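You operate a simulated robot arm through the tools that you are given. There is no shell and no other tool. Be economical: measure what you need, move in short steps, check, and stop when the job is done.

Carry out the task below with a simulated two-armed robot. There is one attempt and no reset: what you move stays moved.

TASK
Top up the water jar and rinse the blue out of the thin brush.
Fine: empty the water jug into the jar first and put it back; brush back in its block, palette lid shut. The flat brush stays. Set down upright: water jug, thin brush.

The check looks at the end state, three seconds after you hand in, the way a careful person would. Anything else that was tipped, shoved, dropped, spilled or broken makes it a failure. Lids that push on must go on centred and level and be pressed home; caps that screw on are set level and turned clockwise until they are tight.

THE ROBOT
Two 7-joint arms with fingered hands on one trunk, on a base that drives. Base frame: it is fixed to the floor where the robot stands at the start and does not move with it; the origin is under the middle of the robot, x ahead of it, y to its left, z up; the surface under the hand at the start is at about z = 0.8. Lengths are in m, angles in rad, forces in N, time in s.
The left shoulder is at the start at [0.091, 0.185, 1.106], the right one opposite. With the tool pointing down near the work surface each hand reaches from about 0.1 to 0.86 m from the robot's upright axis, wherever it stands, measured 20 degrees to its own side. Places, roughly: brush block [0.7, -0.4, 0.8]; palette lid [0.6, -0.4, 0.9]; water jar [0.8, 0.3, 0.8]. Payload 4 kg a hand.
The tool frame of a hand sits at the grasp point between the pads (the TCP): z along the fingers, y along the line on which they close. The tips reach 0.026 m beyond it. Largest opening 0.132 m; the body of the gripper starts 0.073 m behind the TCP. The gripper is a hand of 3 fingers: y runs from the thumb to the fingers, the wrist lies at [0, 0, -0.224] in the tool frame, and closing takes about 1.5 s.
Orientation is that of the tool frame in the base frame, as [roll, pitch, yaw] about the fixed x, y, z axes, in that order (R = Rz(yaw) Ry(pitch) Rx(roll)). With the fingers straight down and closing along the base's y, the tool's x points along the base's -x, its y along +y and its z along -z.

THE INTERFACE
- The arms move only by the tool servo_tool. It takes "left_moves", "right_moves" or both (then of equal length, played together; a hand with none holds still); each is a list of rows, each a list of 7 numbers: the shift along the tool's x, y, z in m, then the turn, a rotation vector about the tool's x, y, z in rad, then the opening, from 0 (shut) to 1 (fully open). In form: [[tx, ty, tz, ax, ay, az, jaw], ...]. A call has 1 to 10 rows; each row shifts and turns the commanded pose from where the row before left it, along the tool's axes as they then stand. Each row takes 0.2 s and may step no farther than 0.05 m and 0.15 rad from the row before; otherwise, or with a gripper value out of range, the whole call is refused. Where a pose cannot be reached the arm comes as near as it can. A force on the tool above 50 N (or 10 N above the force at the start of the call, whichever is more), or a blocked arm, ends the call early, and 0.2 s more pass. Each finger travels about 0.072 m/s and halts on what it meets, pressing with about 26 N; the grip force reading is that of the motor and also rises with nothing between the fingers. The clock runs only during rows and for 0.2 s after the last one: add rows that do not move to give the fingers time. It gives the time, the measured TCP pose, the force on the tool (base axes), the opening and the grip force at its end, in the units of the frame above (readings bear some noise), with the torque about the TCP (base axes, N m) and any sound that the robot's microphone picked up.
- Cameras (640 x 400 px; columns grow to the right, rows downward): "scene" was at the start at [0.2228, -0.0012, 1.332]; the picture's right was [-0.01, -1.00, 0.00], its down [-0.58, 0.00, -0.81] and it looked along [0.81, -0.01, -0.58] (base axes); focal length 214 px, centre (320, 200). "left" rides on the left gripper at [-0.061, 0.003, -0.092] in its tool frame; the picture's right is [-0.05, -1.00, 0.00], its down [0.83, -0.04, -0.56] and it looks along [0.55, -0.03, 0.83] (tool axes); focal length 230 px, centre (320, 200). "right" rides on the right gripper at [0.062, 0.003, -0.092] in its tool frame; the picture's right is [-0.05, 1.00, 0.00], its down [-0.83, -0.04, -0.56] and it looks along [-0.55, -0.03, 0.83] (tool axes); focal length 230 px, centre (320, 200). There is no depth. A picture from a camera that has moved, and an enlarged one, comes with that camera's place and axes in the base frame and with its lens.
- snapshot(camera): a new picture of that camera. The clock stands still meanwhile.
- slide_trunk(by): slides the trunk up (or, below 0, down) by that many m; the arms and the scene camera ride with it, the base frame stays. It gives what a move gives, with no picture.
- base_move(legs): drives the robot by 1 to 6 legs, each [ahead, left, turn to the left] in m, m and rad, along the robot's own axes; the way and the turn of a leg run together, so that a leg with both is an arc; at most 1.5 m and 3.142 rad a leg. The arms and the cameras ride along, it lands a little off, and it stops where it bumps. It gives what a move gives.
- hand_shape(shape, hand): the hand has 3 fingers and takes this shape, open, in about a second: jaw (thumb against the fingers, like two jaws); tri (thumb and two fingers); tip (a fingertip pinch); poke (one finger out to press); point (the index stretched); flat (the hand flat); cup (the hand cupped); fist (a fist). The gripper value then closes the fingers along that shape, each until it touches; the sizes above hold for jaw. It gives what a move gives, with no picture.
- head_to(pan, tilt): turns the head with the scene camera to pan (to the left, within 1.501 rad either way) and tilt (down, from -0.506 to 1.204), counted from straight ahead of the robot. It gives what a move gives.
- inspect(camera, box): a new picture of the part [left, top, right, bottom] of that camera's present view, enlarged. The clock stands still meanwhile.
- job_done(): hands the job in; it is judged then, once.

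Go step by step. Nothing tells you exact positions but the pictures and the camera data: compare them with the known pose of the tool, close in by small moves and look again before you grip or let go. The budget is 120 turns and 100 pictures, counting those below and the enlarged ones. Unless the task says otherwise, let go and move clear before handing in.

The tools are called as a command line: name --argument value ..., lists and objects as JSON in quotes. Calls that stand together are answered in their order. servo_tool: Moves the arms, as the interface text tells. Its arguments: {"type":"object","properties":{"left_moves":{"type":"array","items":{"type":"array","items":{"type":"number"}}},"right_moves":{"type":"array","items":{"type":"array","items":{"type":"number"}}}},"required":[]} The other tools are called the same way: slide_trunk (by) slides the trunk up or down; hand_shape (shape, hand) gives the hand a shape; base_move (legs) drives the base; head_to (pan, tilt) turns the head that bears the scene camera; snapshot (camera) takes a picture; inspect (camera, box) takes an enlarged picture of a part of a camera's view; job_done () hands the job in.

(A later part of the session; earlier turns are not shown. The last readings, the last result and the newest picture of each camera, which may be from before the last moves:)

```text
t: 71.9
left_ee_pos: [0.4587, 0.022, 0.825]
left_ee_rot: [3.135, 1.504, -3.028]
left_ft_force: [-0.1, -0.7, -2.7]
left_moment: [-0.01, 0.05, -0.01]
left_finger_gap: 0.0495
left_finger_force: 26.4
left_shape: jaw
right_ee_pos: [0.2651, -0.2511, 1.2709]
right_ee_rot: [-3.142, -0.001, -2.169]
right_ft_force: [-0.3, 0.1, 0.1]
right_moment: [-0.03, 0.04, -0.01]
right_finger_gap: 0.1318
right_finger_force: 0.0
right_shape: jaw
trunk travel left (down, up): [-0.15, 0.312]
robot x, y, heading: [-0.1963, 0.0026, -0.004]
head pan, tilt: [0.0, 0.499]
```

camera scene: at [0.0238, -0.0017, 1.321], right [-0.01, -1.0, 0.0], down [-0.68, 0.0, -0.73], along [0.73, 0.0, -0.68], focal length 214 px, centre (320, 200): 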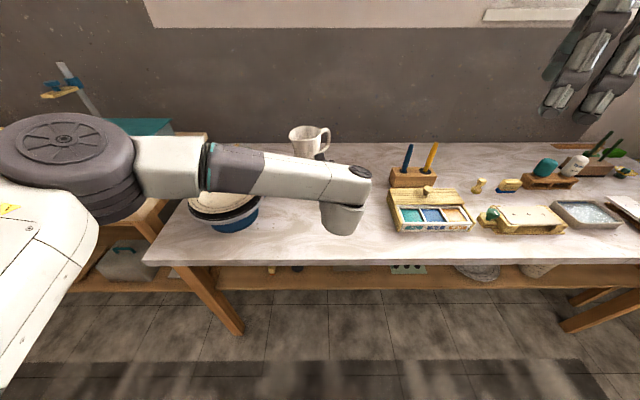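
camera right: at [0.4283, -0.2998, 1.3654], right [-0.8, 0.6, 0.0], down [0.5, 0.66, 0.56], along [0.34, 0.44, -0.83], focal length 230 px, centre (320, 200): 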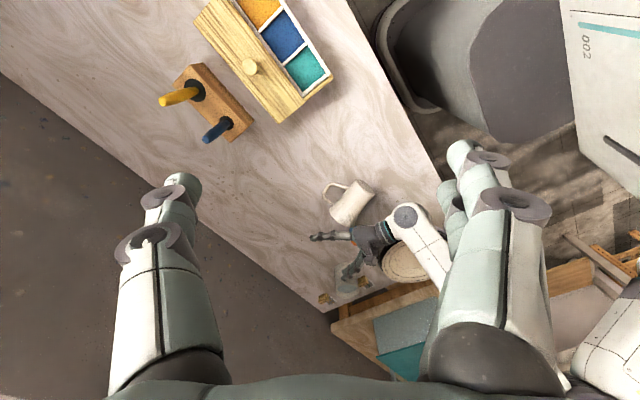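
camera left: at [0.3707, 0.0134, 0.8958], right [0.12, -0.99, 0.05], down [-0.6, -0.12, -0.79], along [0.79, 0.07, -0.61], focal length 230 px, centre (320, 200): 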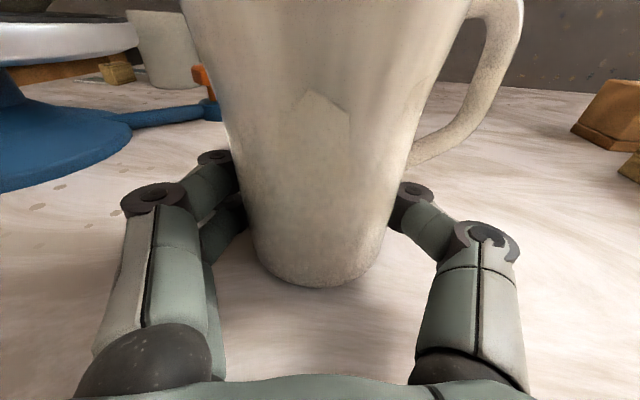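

servo_tool --left_moves '[[0.0015, 0, 0, 0, 0, 0, 0.1], [0.001, 0, 0, 0, 0, 0, 0.1], [0, 0, 0, 0, 0, 0, 0.1]]'

```text
t: 72.7
left_ee_pos: [0.4592, 0.0219, 0.8247]
left_ee_rot: [3.141, 1.505, -3.02]
left_ft_force: [-0.1, -1.4, 3.8]
left_moment: [0.16, -0.04, -0.03]
left_finger_gap: 0.0496
left_finger_force: 25.7
left_shape: jaw
right_ee_pos: [0.2648, -0.25, 1.2706]
right_ee_rot: [-3.141, 0.001, -2.17]
right_ft_force: [0.3, 0.1, 0.3]
right_moment: [0.02, -0.01, -0.01]
right_finger_gap: 0.132
right_finger_force: 0.0
right_shape: jaw
trunk travel left (down, up): [-0.15, 0.312]
robot x, y, heading: [-0.1923, 0.002, -0.004]
head pan, tilt: [0.0, 0.499]
```

Contact is made. I'll ease off slightly and open slowly.

servo_tool --left_moves '[[-0.001, 0, 0, 0, 0, 0, 0.1], [0, 0, 0, 0, 0, 0, 0.38], [0, 0, 0, 0, 0, 0, 0.42], [0, 0, 0, 0, 0, 0, 0.5], [0, 0, 0, 0, 0, 0, 0.7], [0, 0, 0, 0, 0, 0, 1], [0, 0, 0, 0, 0, 0, 1], [0, 0, 0, 0, 0, 0, 1]]'

snapshot --camera "left"

```text
t: 74.5
left_ee_pos: [0.4594, 0.0221, 0.8237]
left_ee_rot: [3.136, 1.502, -3.027]
left_ft_force: [0.1, 0.5, -0.4]
left_moment: [0.0, 0.0, -0.01]
left_finger_gap: 0.1318
left_finger_force: 0.0
left_shape: jaw
right_ee_pos: [0.2661, -0.2507, 1.2712]
right_ee_rot: [3.141, 0.0, -2.17]
right_ft_force: [0.7, 0.4, 0.8]
right_moment: [-0.01, -0.01, 0.0]
right_finger_gap: 0.1319
right_finger_force: 0.1
right_shape: jaw
trunk travel left (down, up): [-0.15, 0.312]
robot x, y, heading: [-0.1946, 0.0011, -0.005]
head pan, tilt: [0.0, 0.499]
```

```text
40 pictures are left
camera left: at [0.3712, 0.0135, 0.8924], right [0.12, -0.99, 0.05], down [-0.6, -0.12, -0.79], along [0.79, 0.07, -0.61], focal length 230 px, centre (320, 200)
```

left: 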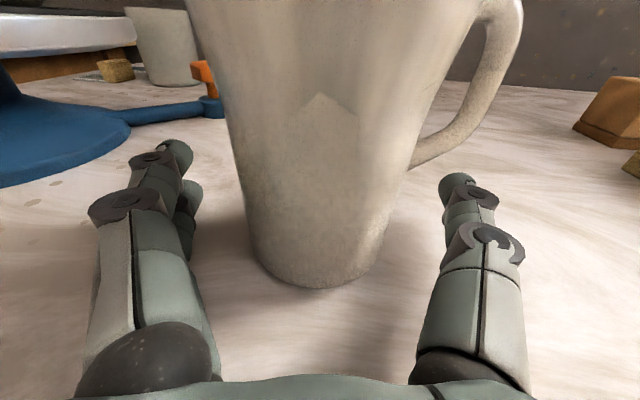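

The jug stands upright, free of the hand. I'll retreat straight back only.

servo_tool --left_moves '[[0, 0, -0.03, 0, 0, 0, 1], [0, 0, -0.03, 0, 0, 0, 1], [0, 0, -0.03, 0, 0, 0, 1], [0, 0, -0.03, 0, 0, 0, 1], [0, 0, -0.03, 0, 0, 0, 1]]'

inspect --camera "scene" --box '[250, 140, 370, 260]'

```text
t: 75.7
left_ee_pos: [0.3091, 0.0047, 0.8335]
left_ee_rot: [3.128, 1.504, -3.036]
left_ft_force: [0.2, 0.3, -0.3]
left_moment: [-0.02, -0.01, 0.02]
left_finger_gap: 0.1319
left_finger_force: 0.1
left_shape: jaw
right_ee_pos: [0.2642, -0.2522, 1.2717]
right_ee_rot: [3.141, 0.002, -2.169]
right_ft_force: [0.7, -0.8, 0.6]
right_moment: [0.01, -0.05, 0.0]
right_finger_gap: 0.1317
right_finger_force: 0.0
right_shape: jaw
trunk travel left (down, up): [-0.15, 0.312]
robot x, y, heading: [-0.1937, 0.004, -0.002]
head pan, tilt: [0.0, 0.499]
```

```text
3.33 times, centred on (310, 200) of scene
camera zoom: at [0.0219, -0.003, 1.3215], right [-0.01, -1.0, 0.0], down [-0.68, 0.01, -0.73], along [0.73, 0.0, -0.68], focal length 715 px, centre (353, 200)
```

zoom: 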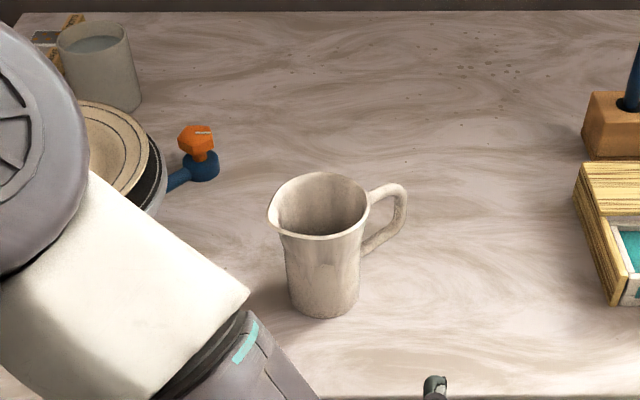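

The jug is upright in its old place and empty. I'll raise the left arm straight up and turn the right hand back to face ahead.

servo_tool --left_moves '[[-0.045, 0, -0.003, 0, 0, 0, 1], [-0.045, 0, -0.003, 0, 0, 0, 1], [-0.045, 0, -0.003, 0, 0, 0, 1], [-0.045, 0, -0.003, 0, 0, 0, 1], [-0.045, 0, -0.003, 0, 0, 0, 1], [-0.045, 0, -0.003, 0, 0, 0, 1], [-0.045, 0, -0.003, 0, 0, 0, 1], [-0.03, 0.035, 0, 0, 0, 0, 1], [0, 0.045, 0, 0, 0, 0, 1], [0, 0.045, 0, 0, 0, 0, 1]]' --right_moves '[[0, 0, 0, 0, 0, 0.14, 1], [0, 0, 0, 0, 0, 0.14, 1], [0, 0, 0, 0, 0, 0.14, 1], [0, 0, 0, 0, 0, 0.14, 1], [0, 0, 0, 0, 0, 0.14, 1], [0, 0, 0, 0, 0, 0.14, 1], [0, 0, 0, 0, 0, 0.14, 1], [0, 0, 0, 0, 0, 0, 1], [0, 0, 0, 0, 0, 0, 1], [0, 0, 0, 0, 0, 0, 1]]'

```text
t: 77.9
left_ee_pos: [0.2959, 0.1295, 1.1788]
left_ee_rot: [-3.117, 1.502, -2.997]
left_ft_force: [-0.9, 0.6, -0.3]
left_moment: [0.01, -0.01, -0.04]
left_finger_gap: 0.1319
left_finger_force: 0.0
left_shape: jaw
right_ee_pos: [0.2644, -0.2481, 1.2717]
right_ee_rot: [3.142, 0.0, 3.134]
right_ft_force: [0.7, 1.1, 0.4]
right_moment: [0.02, 0.02, 0.01]
right_finger_gap: 0.1316
right_finger_force: 0.0
right_shape: jaw
trunk travel left (down, up): [-0.15, 0.312]
robot x, y, heading: [-0.1967, -0.0034, -0.006]
head pan, tilt: [0.0, 0.499]
```

Now the brush. I'll drive forward again and bring the right hand over the blue brush.

base_move --legs '[[0.2, 0, 0]]'

servo_tool --right_moves '[[-0.036, -0.0138, 0.024, 0, 0, 0, 1], [-0.036, -0.0138, 0.024, 0, 0, 0, 1], [-0.036, -0.0138, 0.024, 0, 0, 0, 1], [-0.036, -0.0138, 0.024, 0, 0, 0, 1], [-0.036, -0.0138, 0.024, 0, 0, 0, 1]]'

snapshot --camera "right"

```text
t: 79.5
left_ee_pos: [0.4976, 0.1232, 1.1809]
left_ee_rot: [3.141, 1.504, -3.027]
left_ft_force: [0.4, 0.0, 0.2]
left_moment: [-0.03, 0.0, 0.01]
left_finger_gap: 0.1319
left_finger_force: 0.1
left_shape: jaw
right_ee_pos: [0.4654, -0.2541, 1.272]
right_ee_rot: [3.141, 0.001, 3.129]
right_ft_force: [0.7, 0.4, 0.2]
right_moment: [-0.01, 0.0, 0.02]
right_finger_gap: 0.1319
right_finger_force: 0.0
right_shape: jaw
trunk travel left (down, up): [-0.15, 0.312]
robot x, y, heading: [0.004, -0.0007, -0.009]
head pan, tilt: [0.0, 0.499]
```

```text
t: 80.7
left_ee_pos: [0.4997, 0.1231, 1.1787]
left_ee_rot: [3.128, 1.502, -3.04]
left_ft_force: [0.7, 0.3, -0.1]
left_moment: [-0.02, 0.0, 0.04]
left_finger_gap: 0.1318
left_finger_force: 0.0
left_shape: jaw
right_ee_pos: [0.6476, -0.3246, 1.1488]
right_ee_rot: [-3.141, -0.003, 3.131]
right_ft_force: [0.0, -0.6, -0.3]
right_moment: [-0.02, 0.03, -0.03]
right_finger_gap: 0.1319
right_finger_force: 0.1
right_shape: jaw
trunk travel left (down, up): [-0.15, 0.312]
robot x, y, heading: [0.0032, 0.0002, -0.011]
head pan, tilt: [0.0, 0.499]
```

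```text
38 pictures are left
camera right: at [0.5861, -0.3211, 1.2424], right [0.06, 1.0, 0.0], down [0.83, -0.05, 0.55], along [0.55, -0.04, -0.83], focal length 230 px, centre (320, 200)
```

right: 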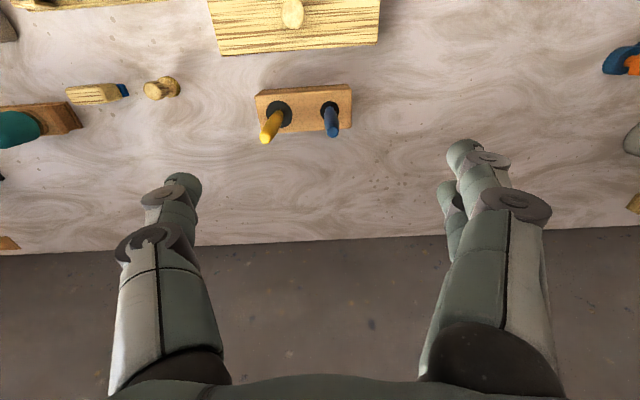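

By triangulation the blue brush stands at about (0.669, -0.314), top at z 0.968. I'll turn the right hand so it closes along x, clear of the yellow brush, and hover above.

servo_tool --right_moves '[[-0.0214, 0.0106, 0, 0, 0, -0.15, 1], [0, 0, 0, 0, 0, -0.15, 1], [0, 0, 0, 0, 0, -0.15, 1], [0, 0, 0, 0, 0, -0.15, 0.8], [0, 0, 0, 0, 0, -0.15, 0.7], [0, 0, 0, 0, 0, -0.15, 0.6], [0, 0, 0, 0, 0, -0.15, 0.6], [0, 0, 0.03, 0, 0, -0.15, 0.6], [0, 0, 0.03, 0, 0, -0.15, 0.6], [0, 0, 0.03, 0, 0, -0.15, 0.6]]'

snapshot --camera "right"

inspect --camera "scene" --box '[370, 90, 530, 240]'

```text
t: 82.9
left_ee_pos: [0.4979, 0.1228, 1.1792]
left_ee_rot: [3.133, 1.503, -3.034]
left_ft_force: [0.0, 0.4, 0.3]
left_moment: [-0.03, 0.0, 0.01]
left_finger_gap: 0.1319
left_finger_force: 0.1
left_shape: jaw
right_ee_pos: [0.6664, -0.3164, 1.06]
right_ee_rot: [3.142, -0.002, -1.653]
right_ft_force: [-0.2, 0.1, -0.2]
right_moment: [0.05, 0.0, 0.01]
right_finger_gap: 0.0798
right_finger_force: 0.1
right_shape: jaw
trunk travel left (down, up): [-0.15, 0.312]
robot x, y, heading: [0.0052, -0.0058, -0.01]
head pan, tilt: [0.0, 0.499]
```

```text
37 pictures are left
camera right: at [0.6579, -0.3785, 1.1541], right [-0.99, 0.13, 0.0], down [0.11, 0.82, 0.56], along [0.07, 0.55, -0.83], focal length 230 px, centre (320, 200)
```

right: 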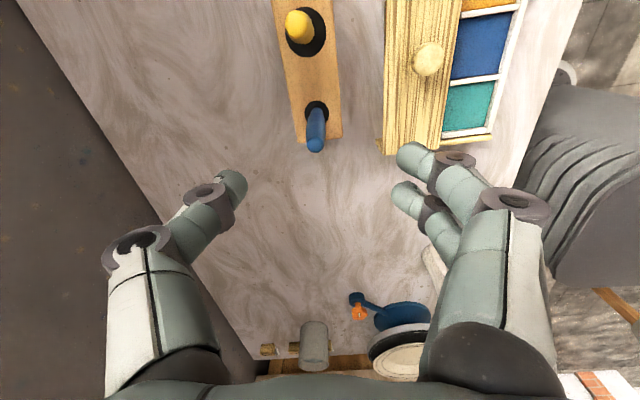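

```text
2.67 times, centred on (450, 165) of scene
camera zoom: at [0.2244, -0.004, 1.3211], right [-0.01, -1.0, 0.0], down [-0.68, 0.01, -0.73], along [0.73, -0.01, -0.68], focal length 572 px, centre (-27, 293)
```

zoom: 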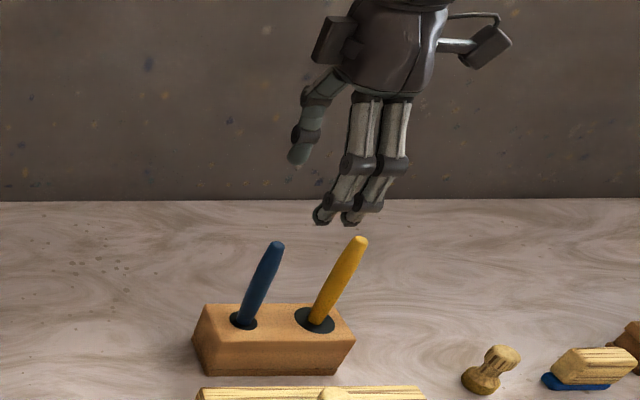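

The brush is just ahead of the fingers' centre at (0.670, -0.310). I'll shift and go down over the handle.

servo_tool --right_moves '[[-0.0067, -0.0031, 0, 0, 0, 0, 0.5], [0, 0, 0.03, 0, 0, 0, 0.5], [0, 0, 0.03, 0, 0, 0, 0.5], [0, 0, 0.03, 0, 0, 0, 0.5], [0, 0, 0.03, 0, 0, 0, 0.5], [0, 0, 0, 0, 0, 0, 0.5]]'

snapshot --camera "right"

inspect --camera "scene" --box '[370, 100, 530, 240]'

```text
t: 84.3
left_ee_pos: [0.4977, 0.1246, 1.1796]
left_ee_rot: [3.14, 1.503, -3.028]
left_ft_force: [-0.5, 0.1, -0.3]
left_moment: [-0.03, 0.02, 0.0]
left_finger_gap: 0.1317
left_finger_force: 0.0
left_shape: jaw
right_ee_pos: [0.6673, -0.309, 0.9408]
right_ee_rot: [-3.142, 0.001, -1.655]
right_ft_force: [0.1, 0.2, 0.0]
right_moment: [0.02, 0.03, -0.02]
right_finger_gap: 0.0665
right_finger_force: 0.1
right_shape: jaw
trunk travel left (down, up): [-0.15, 0.312]
robot x, y, heading: [0.0013, 0.0013, -0.01]
head pan, tilt: [0.0, 0.499]
```

```text
35 pictures are left
camera right: at [0.6586, -0.3699, 1.0345], right [-0.99, 0.14, 0.0], down [0.11, 0.82, 0.56], along [0.08, 0.55, -0.83], focal length 230 px, centre (320, 200)
```

right: 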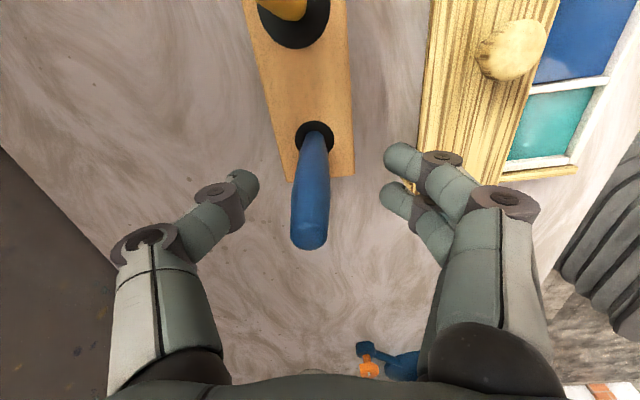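

```text
2.86 times, centred on (450, 170) of scene
camera zoom: at [0.2235, -0.0036, 1.3214], right [-0.01, -1.0, 0.0], down [-0.68, 0.01, -0.73], along [0.73, -0.01, -0.68], focal length 613 px, centre (-51, 286)
```

zoom: 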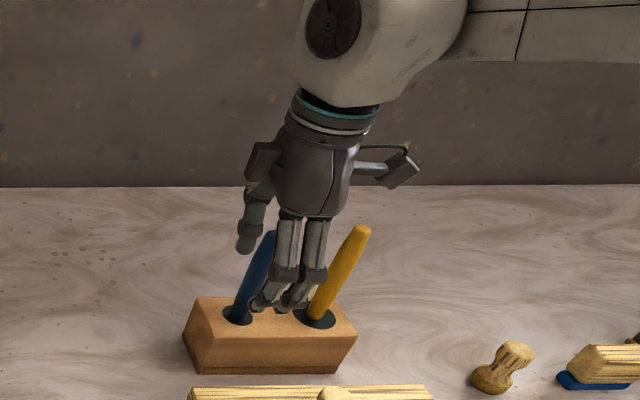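

The handle lies between thumb and fingers. I'll nudge 4 mm to centre and close.

servo_tool --right_moves '[[0, -0.004, 0.004, 0, 0, 0, 0.5], [0, 0, 0, 0, 0, 0, 0.35], [0, 0, 0, 0, 0, 0, 0.2], [0, 0, 0, 0, 0, 0, 0.1], [0, 0, 0, 0, 0, 0, 0], [0, 0, 0, 0, 0, 0, 0], [0, 0, 0, 0, 0, 0, 0]]'

snapshot --camera "right"

```text
t: 85.9
left_ee_pos: [0.4982, 0.123, 1.1792]
left_ee_rot: [3.138, 1.502, -3.03]
left_ft_force: [-0.7, -0.4, 0.6]
left_moment: [0.01, 0.03, -0.03]
left_finger_gap: 0.1316
left_finger_force: 0.1
left_shape: jaw
right_ee_pos: [0.6725, -0.3091, 0.9365]
right_ee_rot: [-3.141, 0.0, -1.656]
right_ft_force: [0.3, 0.0, 0.7]
right_moment: [-0.02, 0.02, 0.02]
right_finger_gap: 0.0071
right_finger_force: 26.7
right_shape: jaw
trunk travel left (down, up): [-0.15, 0.312]
robot x, y, heading: [0.0021, -0.004, -0.011]
head pan, tilt: [0.0, 0.499]
```

```text
33 pictures are left
camera right: at [0.6636, -0.3705, 1.0312], right [-0.99, 0.14, 0.0], down [0.11, 0.82, 0.56], along [0.08, 0.55, -0.83], focal length 230 px, centre (320, 200)
```

right: 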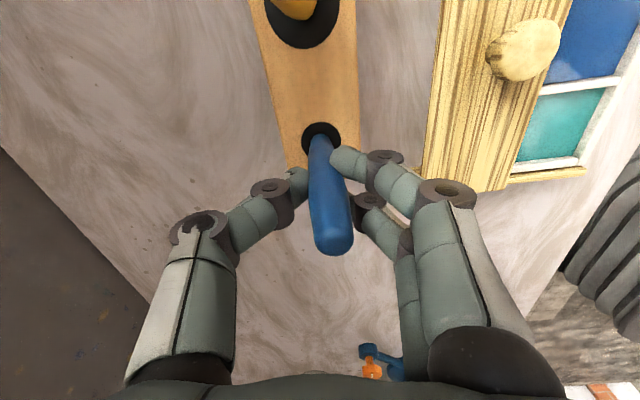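

Gripped at a 7 mm gap. I'll lift it straight out and look at the bristles.

servo_tool --right_moves '[[0, 0, -0.01, 0, 0, 0, 0], [0, 0, -0.025, 0, 0, 0, 0], [0, 0, -0.03, 0, 0, 0, 0], [0, 0, -0.03, 0, 0, 0, 0], [0, 0, -0.03, 0, 0, 0, 0], [0, 0, -0.03, 0, 0, 0, 0], [0, 0, -0.03, 0, 0, 0, 0], [0, 0, 0, 0, 0, 0, 0]]'

inspect --camera "scene" --box '[370, 60, 530, 230]'

snapshot --camera "right"

```text
t: 87.7
left_ee_pos: [0.4976, 0.123, 1.1795]
left_ee_rot: [3.137, 1.501, -3.031]
left_ft_force: [0.2, -0.1, -0.7]
left_moment: [-0.01, -0.01, 0.0]
left_finger_gap: 0.132
left_finger_force: 0.0
left_shape: jaw
right_ee_pos: [0.6734, -0.3123, 1.1223]
right_ee_rot: [3.141, 0.0, -1.655]
right_ft_force: [-0.1, -0.1, -0.5]
right_moment: [0.02, 0.02, 0.02]
right_finger_gap: 0.0075
right_finger_force: 25.6
right_shape: jaw
trunk travel left (down, up): [-0.15, 0.312]
robot x, y, heading: [0.0055, 0.0006, -0.009]
head pan, tilt: [0.0, 0.499]
```

```text
2.35 times, centred on (450, 145) of scene
camera zoom: at [0.2242, -0.004, 1.3211], right [-0.01, -1.0, 0.0], down [-0.68, 0.01, -0.73], along [0.73, -0.01, -0.68], focal length 505 px, centre (14, 329)
```

zoom: 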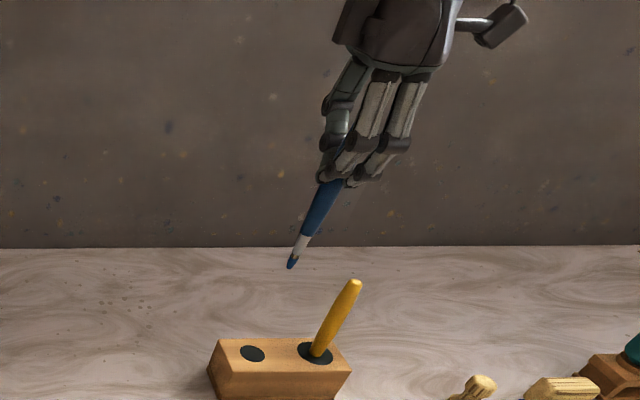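

```text
31 pictures are left
camera right: at [0.6655, -0.3731, 1.2163], right [-0.99, 0.14, 0.0], down [0.11, 0.82, 0.56], along [0.08, 0.55, -0.83], focal length 230 px, centre (320, 200)
```

right: 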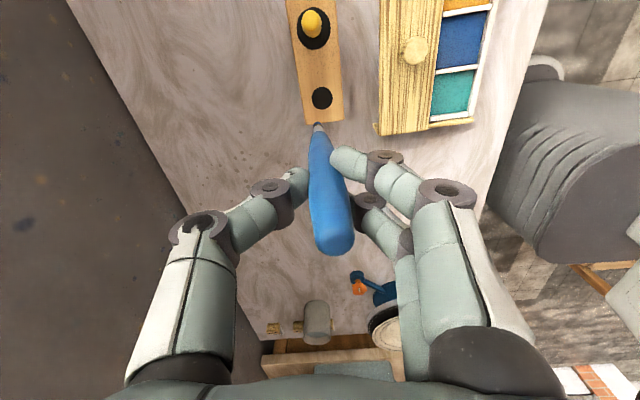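

The thin brush has blue bristles, with its tip about 0.13 m below the grip point. I'll turn the base left by 0.81 rad, which swings the brush high over the table towards the jar.

base_move --legs '[[0, 0, 0.4], [0, 0, 0.41]]'

snapshot --camera "scene"

snapshot --camera "right"

```text
t: 90.5
left_ee_pos: [0.2502, 0.4431, 1.1795]
left_ee_rot: [3.14, 1.502, -2.206]
left_ft_force: [0.4, 0.3, -0.9]
left_moment: [-0.01, 0.01, 0.01]
left_finger_gap: 0.1317
left_finger_force: 0.1
left_shape: jaw
right_ee_pos: [0.6888, 0.2761, 1.1228]
right_ee_rot: [-3.141, 0.001, -0.833]
right_ft_force: [0.0, -0.4, -0.1]
right_moment: [0.01, -0.01, 0.0]
right_finger_gap: 0.0072
right_finger_force: 26.2
right_shape: jaw
trunk travel left (down, up): [-0.15, 0.312]
robot x, y, heading: [0.0062, 0.0001, 0.806]
head pan, tilt: [0.0, 0.499]
```

```text
30 pictures are left
camera scene: at [0.1558, 0.1575, 1.3212], right [0.72, -0.69, 0.0], down [-0.47, -0.49, -0.73], along [0.51, 0.53, -0.68], focal length 214 px, centre (320, 200)
```

scene: 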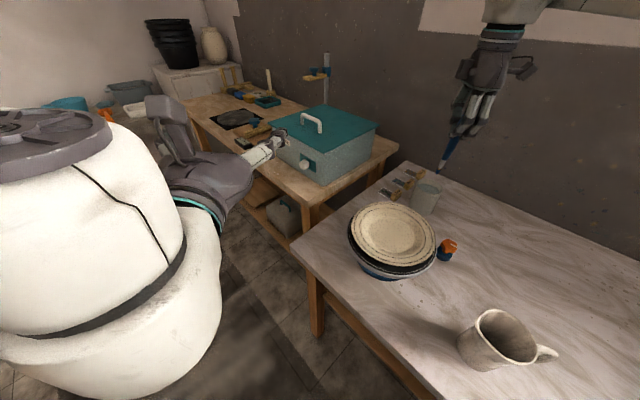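

```text
29 pictures are left
camera right: at [0.7269, 0.2278, 1.2162], right [-0.77, -0.63, 0.0], down [-0.53, 0.64, 0.56], along [-0.35, 0.43, -0.83], focal length 230 px, centre (320, 200)
```

right: 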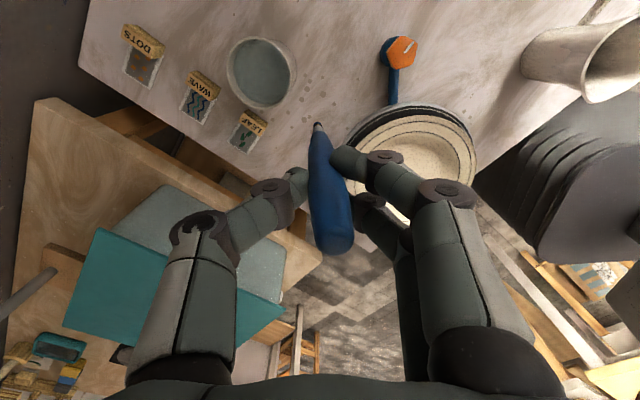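

The jar's centre is at (0.768, 0.302) and the brush tip at about (0.693, 0.276). I'll move the tip over the jar's middle and check.

servo_tool --right_moves '[[0.01, -0.024, 0, 0, 0, 0, 0], [0.01, -0.024, 0, 0, 0, 0, 0], [0.01, -0.024, 0.03, 0, 0, 0, 0], [0, 0, 0.03, 0, 0, 0, 0], [0, 0, 0, 0, 0, 0, 0]]'

snapshot --camera "right"

inspect --camera "scene" --box '[380, 120, 500, 240]'

```text
t: 91.8
left_ee_pos: [0.2502, 0.4432, 1.1794]
left_ee_rot: [-3.14, 1.503, -2.204]
left_ft_force: [0.0, -0.7, 0.1]
left_moment: [-0.01, 0.0, -0.04]
left_finger_gap: 0.132
left_finger_force: 0.0
left_shape: jaw
right_ee_pos: [0.7579, 0.2818, 1.0703]
right_ee_rot: [-3.139, 0.0, -0.834]
right_ft_force: [0.6, -0.2, 0.0]
right_moment: [-0.01, 0.02, 0.0]
right_finger_gap: 0.0068
right_finger_force: 25.9
right_shape: jaw
right hand out of reach, approached as far as the arm can: row 2, 3
trunk travel left (down, up): [-0.15, 0.312]
robot x, y, heading: [0.0056, -0.0054, 0.808]
head pan, tilt: [0.0, 0.499]
```

```text
28 pictures are left
camera right: at [0.7968, 0.2334, 1.1633], right [-0.78, -0.63, 0.0], down [-0.53, 0.64, 0.56], along [-0.35, 0.43, -0.83], focal length 230 px, centre (320, 200)
```

right: 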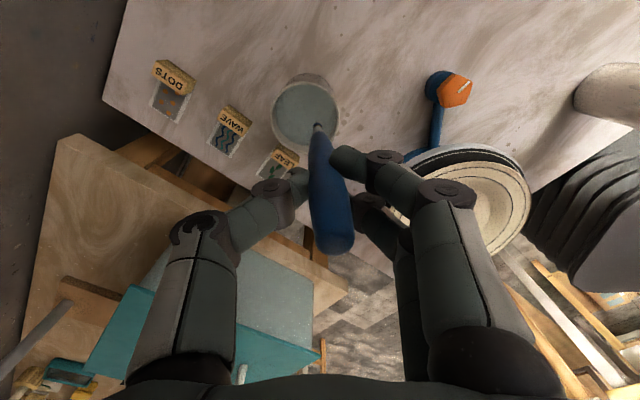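

```text
3.33 times, centred on (440, 180) of scene
camera zoom: at [0.1554, 0.1571, 1.3214], right [0.72, -0.69, 0.0], down [-0.47, -0.49, -0.73], along [0.51, 0.53, -0.68], focal length 715 px, centre (-80, 267)
```

zoom: 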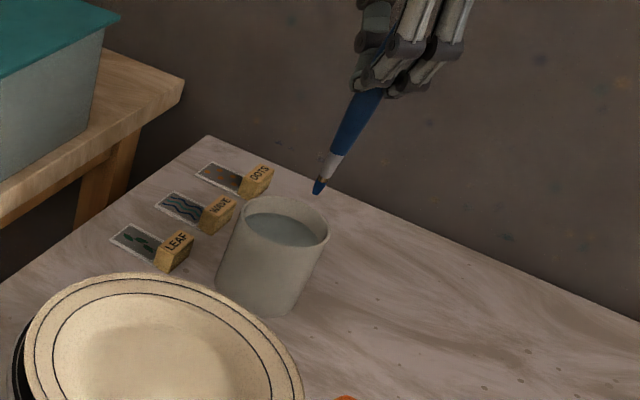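

The arm is at the end of its reach. I'll drive 5 cm ahead to get some slack, with the tip staying above the rim.

base_move --legs '[[0.05, 0, 0]]'

```text
t: 92.7
left_ee_pos: [0.283, 0.4787, 1.1809]
left_ee_rot: [-3.139, 1.505, -2.204]
left_ft_force: [-0.9, -0.2, -0.1]
left_moment: [0.02, -0.03, -0.04]
left_finger_gap: 0.1318
left_finger_force: 0.0
left_shape: jaw
right_ee_pos: [0.7911, 0.3172, 1.0707]
right_ee_rot: [-3.14, -0.001, -0.835]
right_ft_force: [0.5, -0.2, 0.7]
right_moment: [0.01, 0.01, 0.0]
right_finger_gap: 0.0064
right_finger_force: 26.3
right_shape: jaw
trunk travel left (down, up): [-0.15, 0.312]
robot x, y, heading: [0.0394, 0.033, 0.806]
head pan, tilt: [0.0, 0.499]
```

servo_tool --right_moves '[[-0.005, 0.0165, 0, 0, 0, 0, 0], [-0.0048, 0.0165, 0, 0, 0, 0, 0], [0, 0, 0, 0, 0, 0, 0]]'

snapshot --camera "right"

inspect --camera "scene" --box '[380, 120, 500, 240]'

```text
t: 93.5
left_ee_pos: [0.2856, 0.4801, 1.1783]
left_ee_rot: [3.131, 1.503, -2.214]
left_ft_force: [0.1, 0.9, -0.5]
left_moment: [-0.02, -0.02, -0.01]
left_finger_gap: 0.1318
left_finger_force: 0.0
left_shape: jaw
right_ee_pos: [0.7635, 0.3037, 1.0682]
right_ee_rot: [3.142, 0.0, -0.836]
right_ft_force: [-0.7, 0.0, -0.7]
right_moment: [0.03, 0.0, 0.01]
right_finger_gap: 0.0066
right_finger_force: 26.4
right_shape: jaw
trunk travel left (down, up): [-0.15, 0.312]
robot x, y, heading: [0.0406, 0.0347, 0.812]
head pan, tilt: [0.0, 0.499]
```

```text
26 pictures are left
camera right: at [0.8007, 0.2545, 1.1618], right [-0.78, -0.63, 0.0], down [-0.52, 0.64, 0.56], along [-0.35, 0.43, -0.83], focal length 230 px, centre (320, 200)
```

right: 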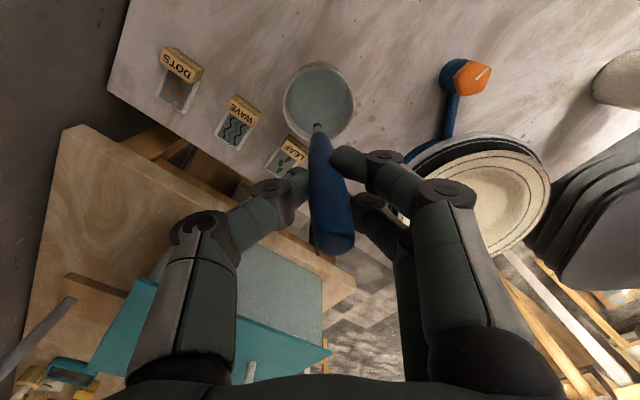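

```text
3.33 times, centred on (440, 180) of scene
camera zoom: at [0.1907, 0.1932, 1.3209], right [0.72, -0.69, 0.0], down [-0.47, -0.49, -0.73], along [0.51, 0.53, -0.68], focal length 715 px, centre (-80, 267)
```

zoom: 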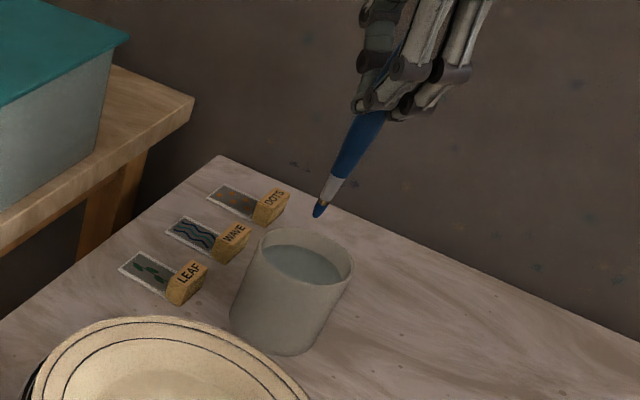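

The tip is about 1 cm off the jar's axis. I'll correct that and lower the bristles into the water.

servo_tool --right_moves '[[0.0076, -0.0039, 0, 0, 0, 0, 0], [0, 0, 0.025, 0, 0, 0, 0], [0, 0, 0.025, 0, 0, 0, 0], [0, 0, 0.02, 0, 0, 0, 0], [0, 0, 0.02, 0, 0, 0, 0], [0, 0, 0.015, 0, 0, 0, 0], [0, 0, 0, 0, 0, 0, 0]]'

inspect --camera "scene" --box '[380, 120, 500, 240]'

snapshot --camera "right"

```text
t: 95.1
left_ee_pos: [0.2848, 0.4793, 1.1784]
left_ee_rot: [3.134, 1.504, -2.213]
left_ft_force: [-0.3, 0.8, 0.1]
left_moment: [-0.02, -0.01, 0.0]
left_finger_gap: 0.1315
left_finger_force: 0.0
left_shape: jaw
right_ee_pos: [0.7677, 0.3002, 0.965]
right_ee_rot: [-3.14, 0.001, -0.835]
right_ft_force: [0.6, 0.7, -0.3]
right_moment: [-0.01, 0.02, 0.02]
right_finger_gap: 0.0068
right_finger_force: 26.0
right_shape: jaw
trunk travel left (down, up): [-0.15, 0.312]
robot x, y, heading: [0.0397, 0.0373, 0.804]
head pan, tilt: [0.0, 0.499]
```

```text
3.33 times, centred on (440, 180) of scene
camera zoom: at [0.1898, 0.1926, 1.3213], right [0.72, -0.69, 0.0], down [-0.47, -0.49, -0.73], along [0.51, 0.53, -0.68], focal length 715 px, centre (-80, 267)
```

zoom: 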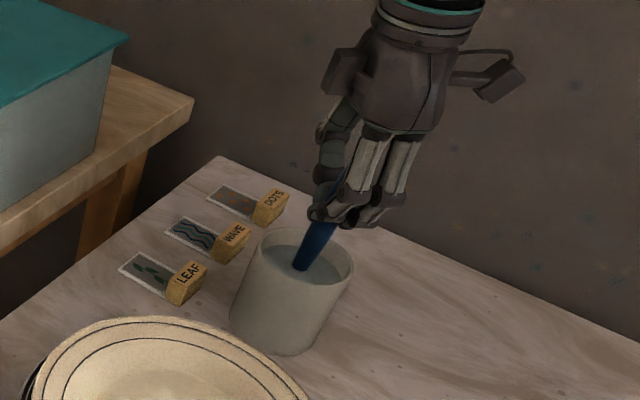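

```text
23 pictures are left
camera right: at [0.8072, 0.2511, 1.0583], right [-0.78, -0.63, 0.0], down [-0.53, 0.64, 0.56], along [-0.35, 0.43, -0.83], focal length 230 px, centre (320, 200)
```

right: 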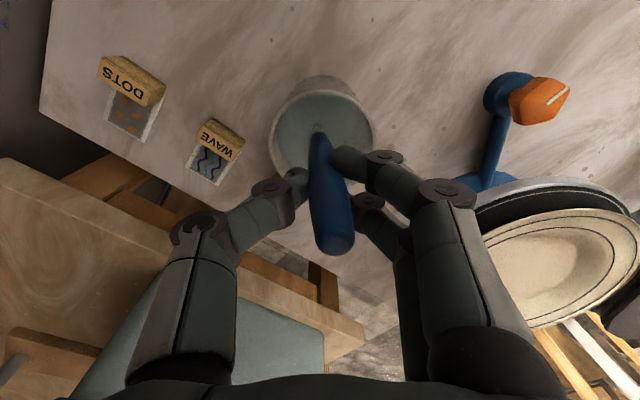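

The bristles are under water near the jar's middle. I'll swish the brush round in small loops.

servo_tool --right_moves '[[0.01, 0, 0, 0, 0, 0, 0], [0, 0.01, 0, 0, 0, 0, 0], [-0.01, 0, 0, 0, 0, 0, 0], [-0.01, 0, 0, 0, 0, 0, 0], [0, -0.01, 0, 0, 0, 0, 0], [0, -0.01, 0, 0, 0, 0, 0], [0.01, 0, 0, 0, 0, 0, 0], [0.01, 0, 0, 0, 0, 0, 0], [0, 0.01, 0, 0, 0, 0, 0], [-0.01, 0, 0, 0, 0, 0, 0]]'

servo_tool --right_moves '[[0.01, 0, 0, 0, 0, 0, 0], [0, 0.01, 0, 0, 0, 0, 0], [-0.01, 0, 0, 0, 0, 0, 0], [-0.01, 0, 0, 0, 0, 0, 0], [0, -0.01, 0, 0, 0, 0, 0], [0, -0.01, 0, 0, 0, 0, 0], [0.01, 0, 0, 0, 0, 0, 0], [0.01, 0, 0, 0, 0, 0, 0], [0, 0.01, 0, 0, 0, 0, 0], [-0.01, 0, 0, 0, 0, 0, 0]]'

servo_tool --right_moves '[[0.01, 0, 0, 0, 0, 0, 0], [0, 0.01, 0, 0, 0, 0, 0], [-0.01, 0, 0, 0, 0, 0, 0], [-0.01, 0, 0, 0, 0, 0, 0], [0, -0.01, 0, 0, 0, 0, 0], [0, -0.01, 0, 0, 0, 0, 0], [0.01, 0, 0, 0, 0, 0, 0], [0.01, 0, 0, 0, 0, 0, 0], [0, 0.01, 0, 0, 0, 0, 0], [-0.01, 0, 0, 0, 0, 0, 0]]'

inspect --camera "scene" --box '[380, 120, 500, 240]'

```text
t: 97.3
left_ee_pos: [0.2844, 0.4803, 1.1788]
left_ee_rot: [3.141, 1.503, -2.204]
left_ft_force: [0.4, 0.1, -0.3]
left_moment: [0.01, -0.01, -0.01]
left_finger_gap: 0.1319
left_finger_force: 0.1
left_shape: jaw
right_ee_pos: [0.7687, 0.2992, 0.9649]
right_ee_rot: [3.141, 0.001, -0.835]
right_ft_force: [0.0, -0.4, -0.9]
right_moment: [-0.07, -0.03, 0.0]
right_finger_gap: 0.0068
right_finger_force: 25.9
right_shape: jaw
trunk travel left (down, up): [-0.15, 0.312]
robot x, y, heading: [0.0379, 0.0362, 0.813]
head pan, tilt: [0.0, 0.499]
```

```text
t: 99.5
left_ee_pos: [0.2848, 0.4794, 1.1792]
left_ee_rot: [-3.14, 1.502, -2.206]
left_ft_force: [-0.3, 0.2, 0.6]
left_moment: [0.02, -0.01, 0.0]
left_finger_gap: 0.1319
left_finger_force: 0.2
left_shape: jaw
right_ee_pos: [0.7688, 0.2991, 0.9642]
right_ee_rot: [3.141, 0.0, -0.836]
right_ft_force: [0.0, 0.3, 0.6]
right_moment: [0.0, 0.01, 0.04]
right_finger_gap: 0.0066
right_finger_force: 26.4
right_shape: jaw
trunk travel left (down, up): [-0.15, 0.312]
robot x, y, heading: [0.0383, 0.0302, 0.81]
head pan, tilt: [0.0, 0.499]
```

```text
t: 101.7
left_ee_pos: [0.2843, 0.4786, 1.1797]
left_ee_rot: [-3.139, 1.503, -2.206]
left_ft_force: [0.3, 0.3, 0.4]
left_moment: [0.03, 0.0, 0.01]
left_finger_gap: 0.1321
left_finger_force: 0.0
left_shape: jaw
right_ee_pos: [0.7685, 0.2987, 0.9643]
right_ee_rot: [3.141, 0.002, -0.836]
right_ft_force: [-0.2, 0.1, 0.0]
right_moment: [-0.03, -0.01, 0.0]
right_finger_gap: 0.0067
right_finger_force: 26.1
right_shape: jaw
trunk travel left (down, up): [-0.15, 0.312]
robot x, y, heading: [0.0374, 0.0332, 0.815]
head pan, tilt: [0.0, 0.499]
```

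```text
3.33 times, centred on (440, 180) of scene
camera zoom: at [0.1897, 0.1933, 1.3211], right [0.72, -0.69, 0.0], down [-0.47, -0.49, -0.73], along [0.51, 0.53, -0.68], focal length 715 px, centre (-80, 267)
```

zoom: 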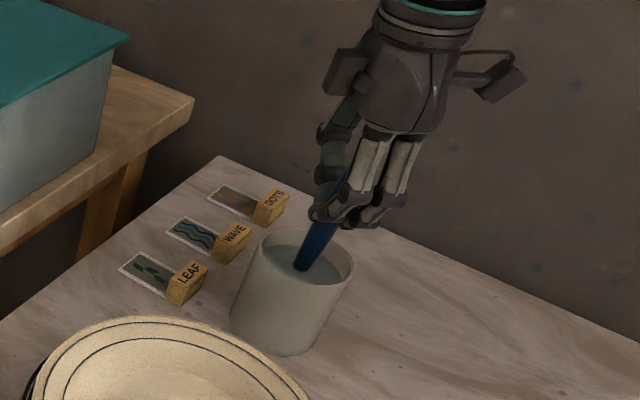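

Three loops went round without touching the jar. I'll lift the brush slowly above the rim, let it drip, and look at the bristles.

servo_tool --right_moves '[[0, 0, -0.02, 0, 0, 0, 0], [0, 0, -0.02, 0, 0, 0, 0], [0, 0, -0.02, 0, 0, 0, 0], [0, 0, -0.02, 0, 0, 0, 0], [0, 0, -0.02, 0, 0, 0, 0], [0, 0, -0.015, 0, 0, 0, 0], [0, 0, 0, 0, 0, 0, 0], [0, 0, 0, 0, 0, 0, 0], [0, 0, 0, 0, 0, 0, 0], [0, 0, 0, 0, 0, 0, 0]]'

inspect --camera "scene" --box '[410, 130, 470, 200]'

```text
t: 103.9
left_ee_pos: [0.2843, 0.4776, 1.1785]
left_ee_rot: [3.136, 1.503, -2.212]
left_ft_force: [-0.1, 0.1, 0.0]
left_moment: [-0.01, -0.02, -0.04]
left_finger_gap: 0.1318
left_finger_force: 0.1
left_shape: jaw
right_ee_pos: [0.7689, 0.2998, 1.079]
right_ee_rot: [-3.14, 0.002, -0.837]
right_ft_force: [-0.2, 0.0, 0.2]
right_moment: [0.0, -0.01, -0.02]
right_finger_gap: 0.0063
right_finger_force: 26.1
right_shape: jaw
trunk travel left (down, up): [-0.15, 0.312]
robot x, y, heading: [0.041, 0.0314, 0.808]
head pan, tilt: [0.0, 0.499]
```

```text
5.71 times, centred on (440, 165) of scene
camera zoom: at [0.1899, 0.1927, 1.3212], right [0.72, -0.69, 0.0], down [-0.47, -0.49, -0.73], along [0.51, 0.53, -0.68], focal length 1226 px, centre (-366, 400)
```

zoom: 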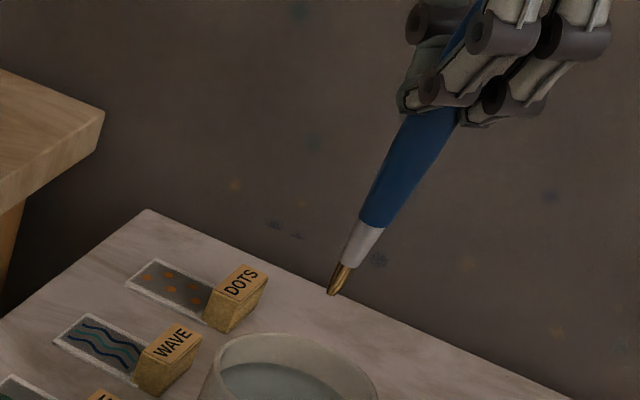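

The bristles are clean golden brown now. I'll raise the brush and turn back to the block.

servo_tool --right_moves '[[0, 0, -0.022, 0, 0, 0, 0], [0, 0, -0.022, 0, 0, 0, 0], [0, 0, 0, 0, 0, 0, 0]]'

base_move --legs '[[-0.05, 0, 0], [0, 0, -0.405], [0, 0, -0.405]]'

inspect --camera "scene" --box '[370, 60, 530, 230]'

snapshot --camera "right"

```text
t: 104.7
left_ee_pos: [0.2855, 0.4798, 1.1787]
left_ee_rot: [3.137, 1.504, -2.213]
left_ft_force: [-0.7, -0.4, 0.3]
left_moment: [0.03, 0.01, -0.02]
left_finger_gap: 0.132
left_finger_force: 0.0
left_shape: jaw
right_ee_pos: [0.768, 0.2991, 1.1246]
right_ee_rot: [3.14, -0.003, -0.837]
right_ft_force: [-0.6, -0.2, 0.2]
right_moment: [-0.03, -0.01, -0.02]
right_finger_gap: 0.007
right_finger_force: 26.2
right_shape: jaw
trunk travel left (down, up): [-0.15, 0.312]
robot x, y, heading: [0.0373, 0.0365, 0.812]
head pan, tilt: [0.0, 0.499]
```

```text
t: 108.0
left_ee_pos: [0.4963, 0.1257, 1.1794]
left_ee_rot: [3.135, 1.504, -3.028]
left_ft_force: [0.0, 0.2, 1.0]
left_moment: [-0.01, 0.0, -0.01]
left_finger_gap: 0.1317
left_finger_force: 0.0
left_shape: jaw
right_ee_pos: [0.697, -0.3474, 1.1246]
right_ee_rot: [-3.14, 0.001, -1.646]
right_ft_force: [-0.3, 0.3, 0.3]
right_moment: [0.05, 0.0, -0.04]
right_finger_gap: 0.0067
right_finger_force: 26.3
right_shape: jaw
trunk travel left (down, up): [-0.15, 0.312]
robot x, y, heading: [0.0084, -0.0043, -0.003]
head pan, tilt: [0.0, 0.499]
```

```text
2.35 times, centred on (450, 145) of scene
camera zoom: at [0.2231, -0.0036, 1.3212], right [0.0, -1.0, 0.0], down [-0.68, 0.0, -0.73], along [0.73, 0.0, -0.68], focal length 505 px, centre (14, 329)
```

zoom: 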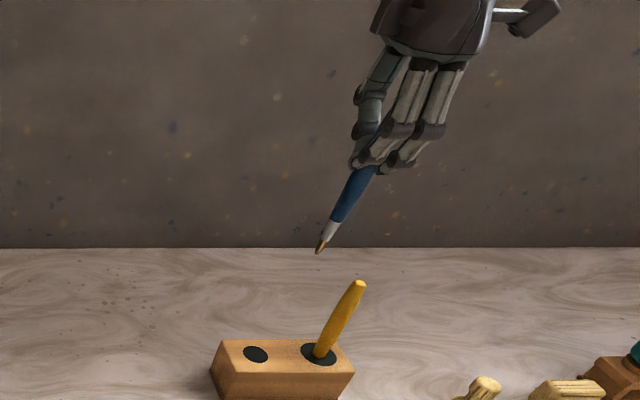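

```text
19 pictures are left
camera right: at [0.6891, -0.4108, 1.2185], right [-0.99, 0.13, 0.0], down [0.11, 0.82, 0.56], along [0.07, 0.55, -0.83], focal length 230 px, centre (320, 200)
```

right: 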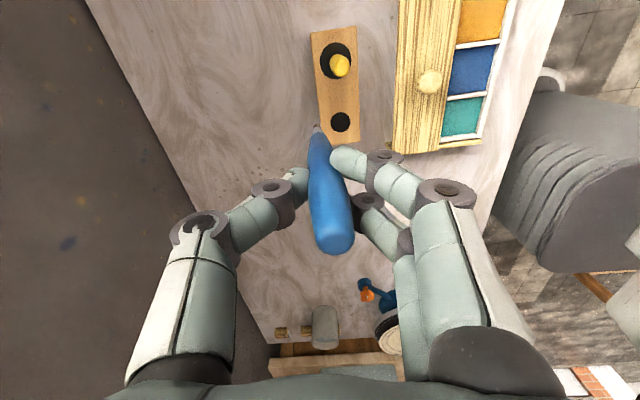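

I'm back near the block. I'll return to the exact spot where the brush was lifted out and compare the picture.

servo_tool --right_moves '[[-0.0166, 0.0132, 0, 0, 0, 0.004, 0], [-0.0165, 0.0131, 0.002, 0, 0, 0.004, 0], [0, 0, 0, 0, 0, 0, 0]]'

snapshot --camera "right"

```text
t: 108.8
left_ee_pos: [0.4958, 0.126, 1.1796]
left_ee_rot: [3.136, 1.504, -3.026]
left_ft_force: [0.6, 0.2, 0.5]
left_moment: [0.0, -0.01, -0.04]
left_finger_gap: 0.1319
left_finger_force: 0.1
left_shape: jaw
right_ee_pos: [0.6735, -0.3129, 1.1225]
right_ee_rot: [-3.141, 0.0, -1.657]
right_ft_force: [-0.1, 0.1, -0.6]
right_moment: [-0.01, 0.0, -0.02]
right_finger_gap: 0.0067
right_finger_force: 26.3
right_shape: jaw
trunk travel left (down, up): [-0.15, 0.312]
robot x, y, heading: [0.0073, -0.0032, -0.003]
head pan, tilt: [0.0, 0.499]
```

```text
18 pictures are left
camera right: at [0.6651, -0.3747, 1.2161], right [-0.99, 0.14, 0.0], down [0.11, 0.82, 0.56], along [0.08, 0.55, -0.83], focal length 230 px, centre (320, 200)
```

right: 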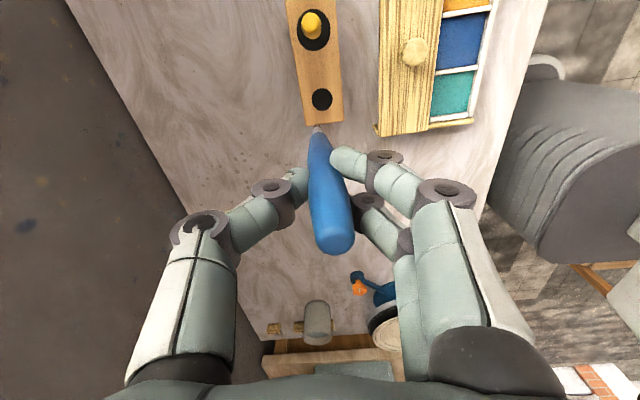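

The picture matches the lift-out view to within a few pixels. I'll go down to just above the hole and check.

servo_tool --right_moves '[[0, 0, 0.03, 0, 0, 0, 0], [0, 0, 0.03, 0, 0, 0, 0], [0, 0, 0.03, 0, 0, 0, 0], [0, 0, 0.025, 0, 0, 0, 0], [0, 0, 0, 0, 0, 0, 0]]'

inspect --camera "scene" --box '[390, 130, 490, 240]'

inspect --camera "right" --box '[240, 0, 420, 200]'

```text
t: 110.0
left_ee_pos: [0.4956, 0.1258, 1.1792]
left_ee_rot: [3.14, 1.506, -3.021]
left_ft_force: [0.1, -0.2, 0.3]
left_moment: [0.01, 0.02, -0.04]
left_finger_gap: 0.1318
left_finger_force: 0.0
left_shape: jaw
right_ee_pos: [0.6734, -0.3132, 1.0104]
right_ee_rot: [3.141, -0.001, -1.655]
right_ft_force: [0.3, -0.3, 0.6]
right_moment: [-0.01, -0.03, -0.01]
right_finger_gap: 0.0068
right_finger_force: 26.1
right_shape: jaw
trunk travel left (down, up): [-0.15, 0.312]
robot x, y, heading: [0.0037, -0.0013, -0.008]
head pan, tilt: [0.0, 0.499]
```

```text
3.64 times, centred on (440, 185) of scene
camera zoom: at [0.2226, -0.0031, 1.3214], right [0.0, -1.0, 0.0], down [-0.68, 0.0, -0.73], along [0.73, 0.0, -0.68], focal length 780 px, centre (-116, 254)
```

zoom: 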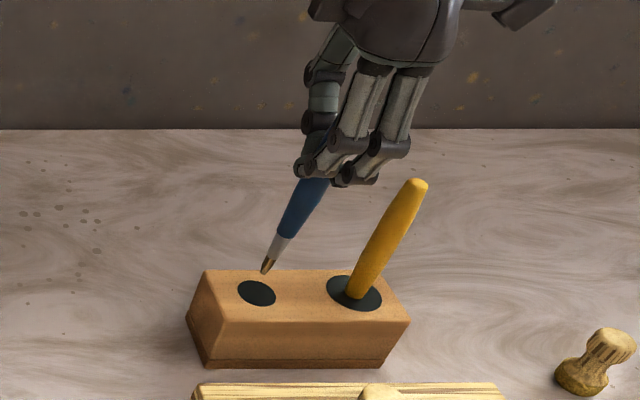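

```text
2.00 times, centred on (330, 100) of right
camera zoom: at [0.6642, -0.3753, 1.1039], right [-0.99, 0.14, 0.0], down [0.11, 0.82, 0.56], along [0.08, 0.55, -0.83], focal length 460 px, centre (300, 400)
```

zoom: 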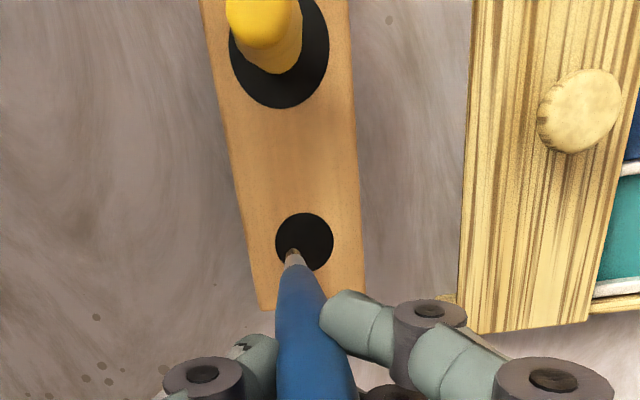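

The tip is 6 mm off the hole's centre and still inside its edge. I'll centre it and lower it in.

servo_tool --right_moves '[[-0.0026, 0.0052, 0, 0, 0, 0, 0], [0, 0, 0.015, 0, 0, 0, 0], [0, 0, 0.015, 0, 0, 0, 0], [0, 0, 0.015, 0, 0, 0, 0], [0, 0, 0.015, 0, 0, 0, 0], [0, 0, 0.008, 0, 0, 0, 0], [0, 0, 0, 0, 0, 0, 0]]'

inspect --camera "scene" --box '[390, 130, 490, 240]'

```text
t: 111.6
left_ee_pos: [0.4957, 0.1259, 1.1796]
left_ee_rot: [3.136, 1.506, -3.024]
left_ft_force: [-0.5, -0.1, 0.0]
left_moment: [0.0, 0.0, 0.03]
left_finger_gap: 0.1317
left_finger_force: 0.0
left_shape: jaw
right_ee_pos: [0.6681, -0.3113, 0.94]
right_ee_rot: [-3.142, 0.002, -1.659]
right_ft_force: [-0.2, -0.2, -0.6]
right_moment: [0.03, -0.01, -0.01]
right_finger_gap: 0.007
right_finger_force: 25.4
right_shape: jaw
trunk travel left (down, up): [-0.15, 0.312]
robot x, y, heading: [0.0043, -0.0056, -0.006]
head pan, tilt: [0.0, 0.499]
```

```text
3.64 times, centred on (440, 185) of scene
camera zoom: at [0.223, -0.0032, 1.3213], right [0.0, -1.0, 0.0], down [-0.68, 0.0, -0.73], along [0.73, 0.0, -0.68], focal length 780 px, centre (-116, 254)
```

zoom: 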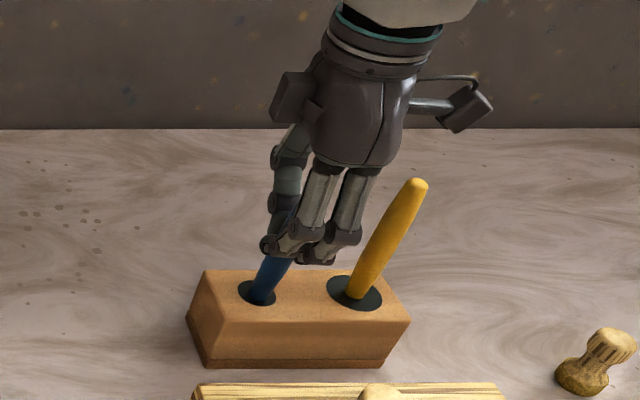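

The brush is in its hole. I'll lower the last few millimetres to feel the bottom.

servo_tool --right_moves '[[0, 0, 0.002, 0, 0, 0, 0], [0, 0, 0.002, 0, 0, 0, 0], [0, 0, 0, 0, 0, 0, 0]]'

```text
t: 112.4
left_ee_pos: [0.4949, 0.1258, 1.1794]
left_ee_rot: [3.138, 1.504, -3.023]
left_ft_force: [-1.1, -0.3, -0.8]
left_moment: [0.01, 0.01, 0.0]
left_finger_gap: 0.1318
left_finger_force: 0.0
left_shape: jaw
right_ee_pos: [0.6677, -0.31, 0.935]
right_ee_rot: [-3.141, 0.0, -1.656]
right_ft_force: [1.2, 0.7, -0.3]
right_moment: [-0.04, 0.02, -0.04]
right_finger_gap: 0.0068
right_finger_force: 25.9
right_shape: jaw
trunk travel left (down, up): [-0.15, 0.312]
robot x, y, heading: [0.0072, -0.0015, -0.004]
head pan, tilt: [0.0, 0.499]
```

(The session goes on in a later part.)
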